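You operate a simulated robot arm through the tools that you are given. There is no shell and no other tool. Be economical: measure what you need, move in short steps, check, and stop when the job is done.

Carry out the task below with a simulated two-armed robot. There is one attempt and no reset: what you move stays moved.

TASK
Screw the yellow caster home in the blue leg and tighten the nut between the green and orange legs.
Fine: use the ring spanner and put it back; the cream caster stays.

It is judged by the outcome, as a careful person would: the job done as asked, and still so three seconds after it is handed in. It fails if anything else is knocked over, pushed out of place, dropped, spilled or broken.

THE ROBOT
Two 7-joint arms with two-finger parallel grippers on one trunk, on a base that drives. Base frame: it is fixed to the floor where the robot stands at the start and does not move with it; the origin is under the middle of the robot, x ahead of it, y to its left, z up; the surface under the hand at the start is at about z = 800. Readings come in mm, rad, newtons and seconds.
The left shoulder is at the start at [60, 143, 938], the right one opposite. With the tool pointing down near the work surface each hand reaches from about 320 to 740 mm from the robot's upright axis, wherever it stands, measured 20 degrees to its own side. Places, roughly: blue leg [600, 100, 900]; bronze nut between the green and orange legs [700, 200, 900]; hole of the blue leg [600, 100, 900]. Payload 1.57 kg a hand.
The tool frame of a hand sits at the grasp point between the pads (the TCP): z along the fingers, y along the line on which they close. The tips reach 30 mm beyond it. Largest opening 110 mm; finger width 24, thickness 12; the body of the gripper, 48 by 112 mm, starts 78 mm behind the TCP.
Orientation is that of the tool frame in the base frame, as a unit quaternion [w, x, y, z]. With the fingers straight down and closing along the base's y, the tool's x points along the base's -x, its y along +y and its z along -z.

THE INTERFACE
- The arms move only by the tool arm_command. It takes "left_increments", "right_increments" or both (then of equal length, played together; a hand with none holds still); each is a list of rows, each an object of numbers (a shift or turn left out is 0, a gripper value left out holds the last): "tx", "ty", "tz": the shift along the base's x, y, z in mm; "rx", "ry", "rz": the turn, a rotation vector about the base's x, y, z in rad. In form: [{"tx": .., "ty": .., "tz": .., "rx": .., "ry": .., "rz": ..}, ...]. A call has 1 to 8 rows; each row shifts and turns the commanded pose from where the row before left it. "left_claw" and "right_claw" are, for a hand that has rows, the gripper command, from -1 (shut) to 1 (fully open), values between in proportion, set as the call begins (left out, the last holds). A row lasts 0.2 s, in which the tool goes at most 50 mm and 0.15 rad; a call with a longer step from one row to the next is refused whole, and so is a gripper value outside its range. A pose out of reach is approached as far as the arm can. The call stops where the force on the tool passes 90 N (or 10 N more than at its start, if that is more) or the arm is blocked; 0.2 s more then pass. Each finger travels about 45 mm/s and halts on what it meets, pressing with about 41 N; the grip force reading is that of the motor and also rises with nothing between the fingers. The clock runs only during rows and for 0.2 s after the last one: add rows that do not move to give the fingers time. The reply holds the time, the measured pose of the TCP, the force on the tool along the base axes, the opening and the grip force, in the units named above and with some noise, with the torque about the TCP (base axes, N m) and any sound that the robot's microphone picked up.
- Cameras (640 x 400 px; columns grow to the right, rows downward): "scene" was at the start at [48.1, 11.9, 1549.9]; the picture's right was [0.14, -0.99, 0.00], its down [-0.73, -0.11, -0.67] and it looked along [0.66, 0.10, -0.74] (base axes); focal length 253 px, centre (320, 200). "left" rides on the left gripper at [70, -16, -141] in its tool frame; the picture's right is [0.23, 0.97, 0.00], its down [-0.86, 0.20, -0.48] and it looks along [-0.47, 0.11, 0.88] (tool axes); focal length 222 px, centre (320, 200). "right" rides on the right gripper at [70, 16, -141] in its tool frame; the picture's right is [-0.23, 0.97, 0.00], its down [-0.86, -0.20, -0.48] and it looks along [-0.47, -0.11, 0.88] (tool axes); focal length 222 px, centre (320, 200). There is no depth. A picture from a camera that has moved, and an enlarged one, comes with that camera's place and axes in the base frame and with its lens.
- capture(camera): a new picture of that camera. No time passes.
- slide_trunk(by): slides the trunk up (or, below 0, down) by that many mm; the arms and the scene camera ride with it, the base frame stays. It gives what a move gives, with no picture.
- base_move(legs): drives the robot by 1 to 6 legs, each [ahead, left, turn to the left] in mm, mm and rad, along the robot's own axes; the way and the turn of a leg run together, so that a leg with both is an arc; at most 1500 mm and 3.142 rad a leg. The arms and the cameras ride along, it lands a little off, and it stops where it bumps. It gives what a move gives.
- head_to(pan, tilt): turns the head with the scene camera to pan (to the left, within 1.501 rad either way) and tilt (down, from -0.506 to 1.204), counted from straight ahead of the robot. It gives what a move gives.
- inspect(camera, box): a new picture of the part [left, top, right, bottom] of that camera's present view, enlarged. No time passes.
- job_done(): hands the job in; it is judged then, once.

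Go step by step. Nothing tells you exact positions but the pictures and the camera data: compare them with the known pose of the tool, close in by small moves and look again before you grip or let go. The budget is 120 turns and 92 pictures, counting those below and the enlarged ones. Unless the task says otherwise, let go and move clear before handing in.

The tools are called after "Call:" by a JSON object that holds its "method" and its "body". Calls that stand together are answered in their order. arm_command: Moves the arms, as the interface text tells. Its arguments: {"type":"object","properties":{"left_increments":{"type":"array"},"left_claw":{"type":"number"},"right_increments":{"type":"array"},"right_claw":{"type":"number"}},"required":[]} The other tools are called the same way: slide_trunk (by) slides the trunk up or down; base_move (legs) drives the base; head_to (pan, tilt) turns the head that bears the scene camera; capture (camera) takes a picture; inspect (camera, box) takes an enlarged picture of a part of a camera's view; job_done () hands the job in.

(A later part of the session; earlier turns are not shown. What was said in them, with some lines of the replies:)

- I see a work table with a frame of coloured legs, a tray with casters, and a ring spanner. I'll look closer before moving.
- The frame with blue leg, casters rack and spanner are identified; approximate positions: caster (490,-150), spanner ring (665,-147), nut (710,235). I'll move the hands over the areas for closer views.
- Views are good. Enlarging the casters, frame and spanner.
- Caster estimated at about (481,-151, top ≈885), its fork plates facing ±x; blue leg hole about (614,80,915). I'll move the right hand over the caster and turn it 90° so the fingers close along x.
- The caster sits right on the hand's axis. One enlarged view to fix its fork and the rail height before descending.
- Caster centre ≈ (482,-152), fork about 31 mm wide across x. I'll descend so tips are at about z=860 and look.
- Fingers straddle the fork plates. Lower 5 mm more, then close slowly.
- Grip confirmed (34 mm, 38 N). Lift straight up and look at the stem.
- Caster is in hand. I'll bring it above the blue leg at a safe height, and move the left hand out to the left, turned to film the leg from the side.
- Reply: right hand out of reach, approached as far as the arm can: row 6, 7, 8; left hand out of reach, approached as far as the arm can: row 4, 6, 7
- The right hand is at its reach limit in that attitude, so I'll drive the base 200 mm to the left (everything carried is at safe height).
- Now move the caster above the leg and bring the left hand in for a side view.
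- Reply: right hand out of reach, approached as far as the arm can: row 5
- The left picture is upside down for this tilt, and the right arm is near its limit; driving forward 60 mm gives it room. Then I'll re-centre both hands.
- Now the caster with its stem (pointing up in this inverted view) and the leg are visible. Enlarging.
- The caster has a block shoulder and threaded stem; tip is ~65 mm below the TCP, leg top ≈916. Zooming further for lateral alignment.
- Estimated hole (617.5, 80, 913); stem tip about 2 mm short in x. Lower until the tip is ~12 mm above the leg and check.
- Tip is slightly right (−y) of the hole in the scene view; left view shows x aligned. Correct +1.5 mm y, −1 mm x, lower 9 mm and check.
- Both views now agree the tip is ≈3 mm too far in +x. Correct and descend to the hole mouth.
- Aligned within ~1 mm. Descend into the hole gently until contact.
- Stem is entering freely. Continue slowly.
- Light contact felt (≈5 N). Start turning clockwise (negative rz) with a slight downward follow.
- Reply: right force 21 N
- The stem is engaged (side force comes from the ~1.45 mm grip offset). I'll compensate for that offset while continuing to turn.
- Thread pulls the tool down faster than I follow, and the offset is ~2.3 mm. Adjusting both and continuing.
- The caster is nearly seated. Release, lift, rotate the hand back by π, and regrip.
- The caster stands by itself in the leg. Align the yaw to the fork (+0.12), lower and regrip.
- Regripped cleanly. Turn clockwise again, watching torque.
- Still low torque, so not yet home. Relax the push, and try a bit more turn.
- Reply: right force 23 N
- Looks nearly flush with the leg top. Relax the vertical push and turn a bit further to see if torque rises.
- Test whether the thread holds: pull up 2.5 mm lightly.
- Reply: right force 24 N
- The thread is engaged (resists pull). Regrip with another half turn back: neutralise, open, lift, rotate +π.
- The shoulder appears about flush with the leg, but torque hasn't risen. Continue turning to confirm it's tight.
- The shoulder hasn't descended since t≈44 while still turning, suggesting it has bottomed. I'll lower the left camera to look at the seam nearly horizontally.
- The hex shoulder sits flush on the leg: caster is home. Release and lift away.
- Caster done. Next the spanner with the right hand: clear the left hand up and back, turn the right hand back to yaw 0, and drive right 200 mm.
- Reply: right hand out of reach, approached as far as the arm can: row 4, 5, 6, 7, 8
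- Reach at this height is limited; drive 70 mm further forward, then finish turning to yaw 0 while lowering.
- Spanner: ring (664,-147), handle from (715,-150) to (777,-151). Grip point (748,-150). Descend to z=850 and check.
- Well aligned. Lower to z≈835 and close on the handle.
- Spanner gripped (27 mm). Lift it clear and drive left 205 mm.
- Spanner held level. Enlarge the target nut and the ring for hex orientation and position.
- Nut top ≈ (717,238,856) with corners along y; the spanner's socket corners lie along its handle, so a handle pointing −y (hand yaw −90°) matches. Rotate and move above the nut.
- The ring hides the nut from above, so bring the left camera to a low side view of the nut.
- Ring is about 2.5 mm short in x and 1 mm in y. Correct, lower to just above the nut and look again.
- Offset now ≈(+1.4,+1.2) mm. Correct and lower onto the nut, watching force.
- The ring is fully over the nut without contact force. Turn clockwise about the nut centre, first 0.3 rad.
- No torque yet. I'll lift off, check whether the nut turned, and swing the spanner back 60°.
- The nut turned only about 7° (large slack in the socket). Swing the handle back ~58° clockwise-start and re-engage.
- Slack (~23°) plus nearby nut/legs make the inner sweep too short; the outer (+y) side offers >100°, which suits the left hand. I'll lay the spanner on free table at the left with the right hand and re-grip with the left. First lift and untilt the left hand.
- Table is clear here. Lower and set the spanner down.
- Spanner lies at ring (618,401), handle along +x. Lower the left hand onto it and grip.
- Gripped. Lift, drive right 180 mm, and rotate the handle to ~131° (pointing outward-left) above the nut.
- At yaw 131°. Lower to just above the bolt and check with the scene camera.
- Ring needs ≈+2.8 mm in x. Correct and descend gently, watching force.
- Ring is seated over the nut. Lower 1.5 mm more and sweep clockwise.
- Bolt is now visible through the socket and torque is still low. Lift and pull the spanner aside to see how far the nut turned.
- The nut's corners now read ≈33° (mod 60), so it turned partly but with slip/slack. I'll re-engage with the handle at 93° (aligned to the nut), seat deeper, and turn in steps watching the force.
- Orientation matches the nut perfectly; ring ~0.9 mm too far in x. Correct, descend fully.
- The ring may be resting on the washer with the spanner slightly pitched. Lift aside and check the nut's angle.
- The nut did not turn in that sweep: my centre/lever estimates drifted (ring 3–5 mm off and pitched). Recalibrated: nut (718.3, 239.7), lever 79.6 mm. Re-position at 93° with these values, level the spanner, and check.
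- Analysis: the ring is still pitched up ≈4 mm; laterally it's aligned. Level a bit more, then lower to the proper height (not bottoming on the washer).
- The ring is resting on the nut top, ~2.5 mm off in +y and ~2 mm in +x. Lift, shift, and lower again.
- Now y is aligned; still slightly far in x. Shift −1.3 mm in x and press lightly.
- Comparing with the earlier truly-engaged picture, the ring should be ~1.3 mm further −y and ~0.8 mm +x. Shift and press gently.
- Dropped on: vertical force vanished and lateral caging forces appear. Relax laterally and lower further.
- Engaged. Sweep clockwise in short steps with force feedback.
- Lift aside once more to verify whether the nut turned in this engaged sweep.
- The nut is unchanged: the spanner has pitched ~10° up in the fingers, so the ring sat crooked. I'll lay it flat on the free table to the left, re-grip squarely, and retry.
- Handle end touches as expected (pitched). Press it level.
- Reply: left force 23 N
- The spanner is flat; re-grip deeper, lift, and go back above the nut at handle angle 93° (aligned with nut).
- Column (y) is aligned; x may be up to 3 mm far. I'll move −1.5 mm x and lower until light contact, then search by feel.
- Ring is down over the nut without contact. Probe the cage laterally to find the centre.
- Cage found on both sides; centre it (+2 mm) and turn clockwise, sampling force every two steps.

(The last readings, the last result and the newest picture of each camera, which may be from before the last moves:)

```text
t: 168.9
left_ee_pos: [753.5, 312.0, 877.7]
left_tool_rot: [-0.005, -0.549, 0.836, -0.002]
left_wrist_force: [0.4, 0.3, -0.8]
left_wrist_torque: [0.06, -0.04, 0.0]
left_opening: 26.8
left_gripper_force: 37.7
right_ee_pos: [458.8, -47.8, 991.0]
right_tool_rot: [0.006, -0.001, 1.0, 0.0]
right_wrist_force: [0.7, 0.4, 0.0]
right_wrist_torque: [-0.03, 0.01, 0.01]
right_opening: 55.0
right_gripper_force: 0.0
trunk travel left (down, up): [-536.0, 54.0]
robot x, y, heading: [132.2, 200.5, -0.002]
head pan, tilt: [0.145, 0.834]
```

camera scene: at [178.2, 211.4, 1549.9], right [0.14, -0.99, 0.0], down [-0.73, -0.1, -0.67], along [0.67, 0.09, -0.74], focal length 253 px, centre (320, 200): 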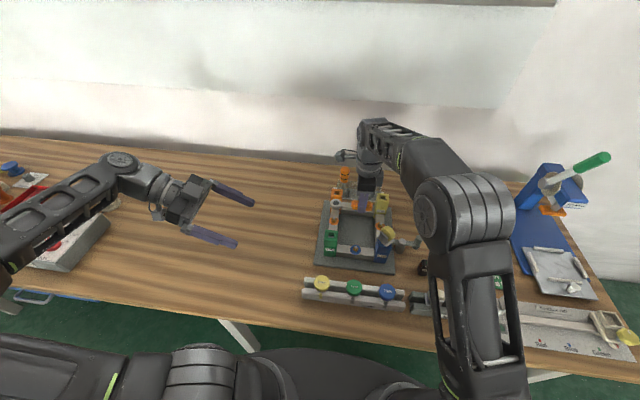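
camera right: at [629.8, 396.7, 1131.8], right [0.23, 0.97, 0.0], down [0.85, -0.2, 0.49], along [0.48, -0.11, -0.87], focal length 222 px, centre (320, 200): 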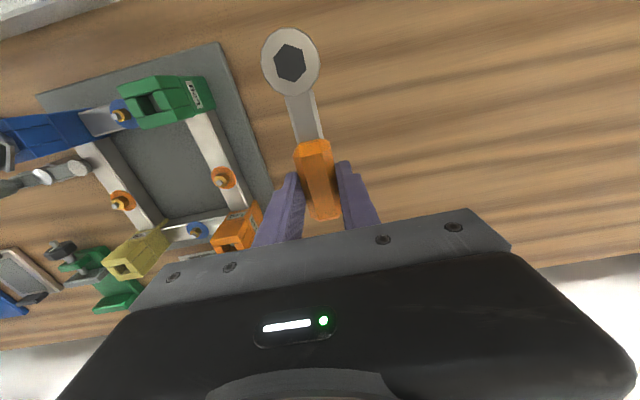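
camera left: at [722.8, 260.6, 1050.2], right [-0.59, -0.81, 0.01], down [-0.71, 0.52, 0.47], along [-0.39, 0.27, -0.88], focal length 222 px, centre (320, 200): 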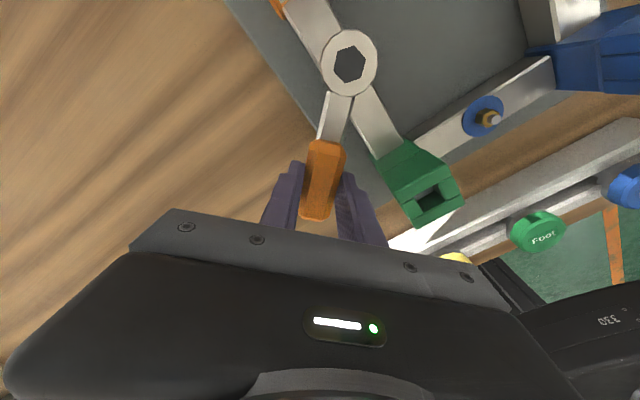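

Call:
{"method": "arm_command", "body": {"left_increments": [{"tx": 5.78, "ty": -2.9, "rz": -0.08}, {"tx": 5.54, "ty": -3.35, "rz": -0.08}]}}

Call:
{"method": "arm_command", "body": {"left_increments": [{"tx": 5.24, "ty": -3.78, "rz": -0.08}, {"tx": 4.92, "ty": -4.17, "rz": -0.08}]}}

```text
t: 169.5
left_ee_pos: [763.3, 306.9, 879.0]
left_tool_rot: [-0.005, -0.479, 0.878, 0.0]
left_wrist_force: [3.0, 3.3, -1.4]
left_wrist_torque: [0.1, -0.07, -0.01]
left_opening: 27.2
left_gripper_force: 38.1
right_ee_pos: [459.0, -48.2, 990.5]
right_tool_rot: [0.005, 0.0, 1.0, 0.001]
right_wrist_force: [-0.3, 0.3, 0.3]
right_wrist_torque: [0.0, 0.03, -0.02]
right_opening: 55.1
right_gripper_force: 0.0
trunk travel left (down, up): [-536.0, 54.0]
robot x, y, heading: [130.7, 200.8, -0.005]
head pan, tilt: [0.145, 0.834]
```

```text
t: 170.1
left_ee_pos: [772.2, 298.6, 878.6]
left_tool_rot: [-0.005, -0.408, 0.913, -0.001]
left_wrist_force: [3.4, 4.7, -1.7]
left_wrist_torque: [0.13, -0.15, -0.02]
left_opening: 27.0
left_gripper_force: 37.8
right_ee_pos: [459.2, -47.4, 990.7]
right_tool_rot: [0.005, -0.001, 1.0, 0.001]
right_wrist_force: [0.1, 0.5, -0.7]
right_wrist_torque: [0.0, -0.01, 0.02]
right_opening: 54.7
right_gripper_force: 0.0
trunk travel left (down, up): [-536.0, 54.0]
robot x, y, heading: [132.8, 202.4, -0.003]
head pan, tilt: [0.145, 0.834]
```

Call:
{"method": "arm_command", "body": {"left_increments": [{"tx": 0.3, "ty": 0.4, "tz": 6}, {"tz": 12}, {"tz": 12}, {"tx": 28, "ty": 28}, {}]}}

Call:
{"method": "inspect", "body": {"camera": "scene", "box": [326, 205, 346, 230]}}

```text
t: 171.3
left_ee_pos: [801.9, 325.3, 908.3]
left_tool_rot: [-0.005, -0.408, 0.913, -0.002]
left_wrist_force: [0.0, 0.0, -0.6]
left_wrist_torque: [0.02, 0.01, 0.06]
left_opening: 27.2
left_gripper_force: 38.1
right_ee_pos: [458.3, -49.3, 992.3]
right_tool_rot: [0.006, 0.0, 1.0, 0.002]
right_wrist_force: [0.0, -0.2, 0.4]
right_wrist_torque: [0.01, -0.01, -0.04]
right_opening: 55.2
right_gripper_force: 0.0
trunk travel left (down, up): [-536.0, 54.0]
robot x, y, heading: [130.2, 203.3, -0.0]
head pan, tilt: [0.145, 0.834]
```

```text
16.00 times, centred on (336, 218) of scene
camera zoom: at [178.0, 213.1, 1549.9], right [0.14, -0.99, 0.0], down [-0.73, -0.1, -0.67], along [0.67, 0.1, -0.74], focal length 4053 px, centre (64, -80)
```

zoom: 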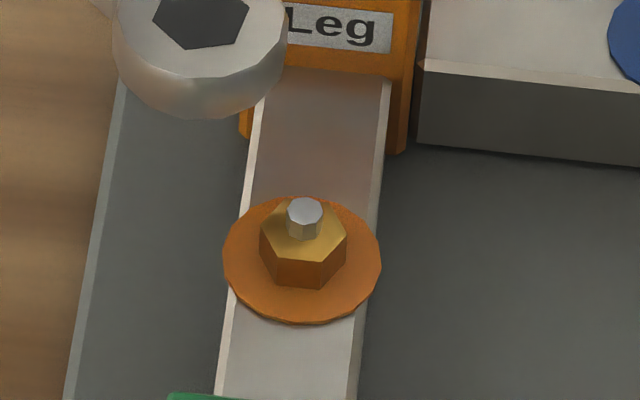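

The nut is at the same final angle in three successive sweeps: it was turned about 57° clockwise in the first two sweeps and no longer moves, sitting at the same height as the other nuts. I take it as tight. Now return the spanner: lift, turn to yaw 0 and drive right.

Call:
{"method": "arm_command", "body": {"left_increments": [{"tz": 40}, {"tz": 40}, {"tz": 12, "tx": -10, "rz": -0.14}, {"tx": -10, "rz": -0.14}, {"tx": -10, "rz": -0.14}, {"tx": -10, "rz": -0.14}, {"tx": -10, "rz": -0.14}, {"tx": -8, "rz": -0.148}]}}

Call:
{"method": "base_move", "body": {"legs": [[0, -335, 0]]}}

```text
t: 173.1
left_ee_pos: [743.5, 327.2, 969.7]
left_tool_rot: [-0.005, 0.004, 1.0, 0.0]
left_wrist_force: [0.3, 0.0, -1.3]
left_wrist_torque: [0.02, 0.01, -0.01]
left_opening: 27.4
left_gripper_force: 38.0
left hand out of reach, approached as far as the arm can: row 2
right_ee_pos: [459.7, -48.7, 991.5]
right_tool_rot: [0.006, -0.001, 1.0, 0.001]
right_wrist_force: [0.8, -0.3, -1.4]
right_wrist_torque: [0.01, -0.03, 0.0]
right_opening: 55.1
right_gripper_force: 0.1
trunk travel left (down, up): [-536.0, 54.0]
robot x, y, heading: [129.2, 200.2, 0.001]
head pan, tilt: [0.145, 0.834]
```

```text
t: 175.3
left_ee_pos: [743.0, -4.7, 970.7]
left_tool_rot: [-0.005, 0.003, 1.0, 0.001]
left_wrist_force: [-0.3, 0.1, -1.3]
left_wrist_torque: [0.02, -0.03, 0.02]
left_opening: 26.9
left_gripper_force: 37.8
right_ee_pos: [460.4, -379.8, 991.5]
right_tool_rot: [0.006, -0.002, 1.0, 0.002]
right_wrist_force: [-0.3, -1.1, 0.0]
right_wrist_torque: [0.02, -0.02, -0.02]
right_opening: 55.2
right_gripper_force: 0.1
trunk travel left (down, up): [-536.0, 54.0]
robot x, y, heading: [130.2, -127.8, 0.007]
head pan, tilt: [0.145, 0.834]
```

Call:
{"method": "arm_command", "body": {"left_increments": [{"tx": 0.5, "ty": -36.4}, {"tx": 0.5, "ty": -36.4}, {"tx": 0.5, "ty": -36.4}, {"tx": 0.6, "ty": -36.4}, {}]}}

Call:
{"method": "arm_command", "body": {"left_increments": [{"tz": -40}, {"tz": -40}, {"tz": -30}, {"tz": -15}, {"tz": -5}, {}]}}

```text
t: 176.5
left_ee_pos: [744.7, -148.3, 971.6]
left_tool_rot: [-0.005, 0.002, 1.0, 0.001]
left_wrist_force: [-0.4, -0.2, -0.7]
left_wrist_torque: [-0.01, -0.05, -0.03]
left_opening: 27.1
left_gripper_force: 37.7
right_ee_pos: [460.5, -378.4, 991.2]
right_tool_rot: [0.006, -0.001, 1.0, 0.001]
right_wrist_force: [0.4, 0.3, 1.1]
right_wrist_torque: [0.0, 0.01, -0.03]
right_opening: 55.2
right_gripper_force: 0.1
trunk travel left (down, up): [-536.0, 54.0]
robot x, y, heading: [132.3, -127.3, -0.004]
head pan, tilt: [0.145, 0.834]
```

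```text
t: 177.9
left_ee_pos: [746.3, -149.6, 838.9]
left_tool_rot: [-0.006, 0.003, 1.0, 0.0]
left_wrist_force: [1.1, 0.0, -1.4]
left_wrist_torque: [-0.01, -0.06, 0.0]
left_opening: 27.1
left_gripper_force: 38.0
right_ee_pos: [459.2, -378.3, 990.3]
right_tool_rot: [0.005, -0.001, 1.0, 0.001]
right_wrist_force: [0.0, -0.4, 0.2]
right_wrist_torque: [-0.01, 0.01, -0.02]
right_opening: 54.9
right_gripper_force: 0.1
trunk travel left (down, up): [-536.0, 54.0]
robot x, y, heading: [133.4, -130.1, 0.003]
head pan, tilt: [0.145, 0.834]
```

Lower the last millimetres until touch.

Call:
{"method": "arm_command", "body": {"left_increments": [{"ty": -0.6, "tz": -2.5}, {"tz": -2}, {"tz": -1.5}, {}]}}

```text
t: 178.9
left_ee_pos: [745.3, -148.5, 833.9]
left_tool_rot: [-0.005, 0.003, 1.0, 0.0]
left_wrist_force: [0.2, 0.2, -1.1]
left_wrist_torque: [-0.03, -0.02, -0.01]
left_opening: 27.1
left_gripper_force: 38.0
right_ee_pos: [460.1, -379.6, 991.3]
right_tool_rot: [0.006, -0.002, 1.0, 0.0]
right_wrist_force: [-1.0, -0.6, -0.4]
right_wrist_torque: [0.03, 0.01, 0.01]
right_opening: 54.9
right_gripper_force: 0.0
trunk travel left (down, up): [-536.0, 54.0]
robot x, y, heading: [126.5, -129.9, 0.0]
head pan, tilt: [0.145, 0.834]
```

Call:
{"method": "arm_command", "body": {"left_increments": [{"ty": -1, "tz": -1}, {"tz": -1}, {"tz": -0.5}, {}]}}

```text
t: 179.9
left_ee_pos: [746.5, -150.3, 832.3]
left_tool_rot: [-0.005, 0.002, 1.0, 0.002]
left_wrist_force: [0.3, 0.7, -1.6]
left_wrist_torque: [0.0, -0.01, 0.04]
left_opening: 27.2
left_gripper_force: 37.8
right_ee_pos: [460.0, -379.5, 990.9]
right_tool_rot: [0.006, -0.002, 1.0, 0.001]
right_wrist_force: [-0.2, 0.9, 0.4]
right_wrist_torque: [0.01, -0.03, 0.04]
right_opening: 55.0
right_gripper_force: 0.0
trunk travel left (down, up): [-536.0, 54.0]
robot x, y, heading: [128.2, -129.7, -0.002]
head pan, tilt: [0.145, 0.834]
```

Release and lift clear; then withdraw both hands.

Call:
{"method": "arm_command", "body": {"left_increments": [{"tz": -0.7}, {}]}}

Call:
{"method": "arm_command", "body": {"left_increments": [{}, {}, {}, {"tz": 15}, {"tz": 40}, {"tz": 45}, {"tz": 45}], "left_claw": 0.0}}

Call:
{"method": "arm_command", "body": {"left_increments": [{"tx": -40, "tz": 15}, {"tx": -40, "tz": 15}, {"tx": -40, "tz": 10}, {"tx": -40, "tz": 10}, {"tx": -40}, {"tx": -40}, {"tx": -40}, {}]}}

Call:
{"method": "capture", "body": {"camera": "scene"}}

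```text
t: 180.5
left_ee_pos: [744.7, -148.7, 832.0]
left_tool_rot: [-0.006, 0.002, 1.0, 0.0]
left_wrist_force: [0.7, -0.1, 2.2]
left_wrist_torque: [-0.02, 0.16, -0.03]
left_opening: 27.2
left_gripper_force: 38.6
right_ee_pos: [459.3, -378.9, 990.3]
right_tool_rot: [0.005, -0.002, 1.0, 0.001]
right_wrist_force: [-0.9, -0.7, -0.3]
right_wrist_torque: [0.0, 0.0, 0.0]
right_opening: 54.9
right_gripper_force: 0.0
trunk travel left (down, up): [-536.0, 54.0]
robot x, y, heading: [130.3, -128.5, 0.004]
head pan, tilt: [0.145, 0.834]
```

```text
t: 182.1
left_ee_pos: [746.1, -151.8, 978.5]
left_tool_rot: [-0.005, 0.002, 1.0, 0.002]
left_wrist_force: [-0.5, 0.2, 0.4]
left_wrist_torque: [-0.01, 0.04, 0.02]
left_opening: 54.9
left_gripper_force: 0.0
right_ee_pos: [459.8, -378.8, 990.7]
right_tool_rot: [0.006, -0.002, 1.0, 0.0]
right_wrist_force: [0.0, 0.1, -0.3]
right_wrist_torque: [0.01, 0.02, -0.02]
right_opening: 55.1
right_gripper_force: 0.0
trunk travel left (down, up): [-536.0, 54.0]
robot x, y, heading: [131.9, -131.8, 0.002]
head pan, tilt: [0.145, 0.834]
```

```text
t: 183.9
left_ee_pos: [466.5, -151.5, 1023.3]
left_tool_rot: [-0.005, 0.001, 1.0, 0.002]
left_wrist_force: [-0.3, -0.4, 0.8]
left_wrist_torque: [0.01, 0.0, 0.0]
left_opening: 54.8
left_gripper_force: 0.0
right_ee_pos: [460.2, -380.1, 989.6]
right_tool_rot: [0.005, -0.001, 1.0, 0.001]
right_wrist_force: [0.5, 0.6, 0.0]
right_wrist_torque: [0.0, 0.02, 0.01]
right_opening: 55.0
right_gripper_force: 0.2
trunk travel left (down, up): [-536.0, 54.0]
robot x, y, heading: [127.9, -130.2, -0.002]
head pan, tilt: [0.145, 0.834]
```

```text
0 pictures are left
camera scene: at [178.8, -117.9, 1549.9], right [0.14, -0.99, 0.0], down [-0.73, -0.11, -0.67], along [0.66, 0.1, -0.74], focal length 253 px, centre (320, 200)
```

scene: 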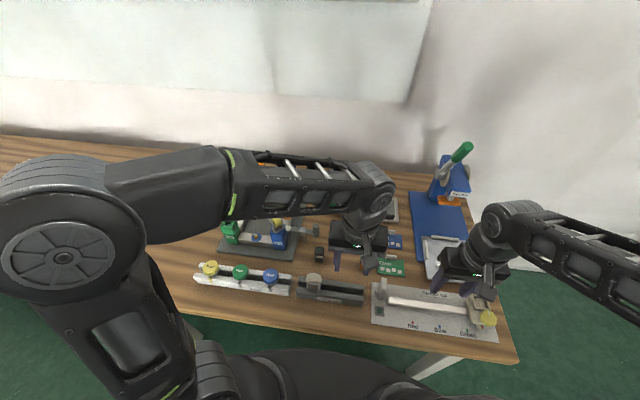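

The caster is standing in the blue leg, the cream caster is untouched, and the spanner is set down where it came from. Both hands are clear, so I'm handing in.

Call:
{"method": "job_done", "body": {}}

```text
The job is handed in.
```

The yellow caster is screwed home in the blue leg, but I can't say for certain that the nut between the green and orange legs is tight.

- **Caster:** its shoulder sits flush on the leg and the thread held when I pulled up on it. Torque never clearly rose while I was turning it.
- **Nut:** I turned it clockwise with the ring spanner. By my estimate from the pictures, it moved about 57° over the first two sweeps and not at all in the next three. In two of those three the ring was not seated properly on the nut. In the last one it was, but I felt no tightening torque in any sweep. I took the nut as tight because it stopped moving and looks as high as the other nuts.
- **Spanner and the rest:** I set the spanner back down at its original spot, going by position readings because the final picture doesn't show it clearly. The cream caster stayed in its rack, and I saw nothing else knocked or moved.
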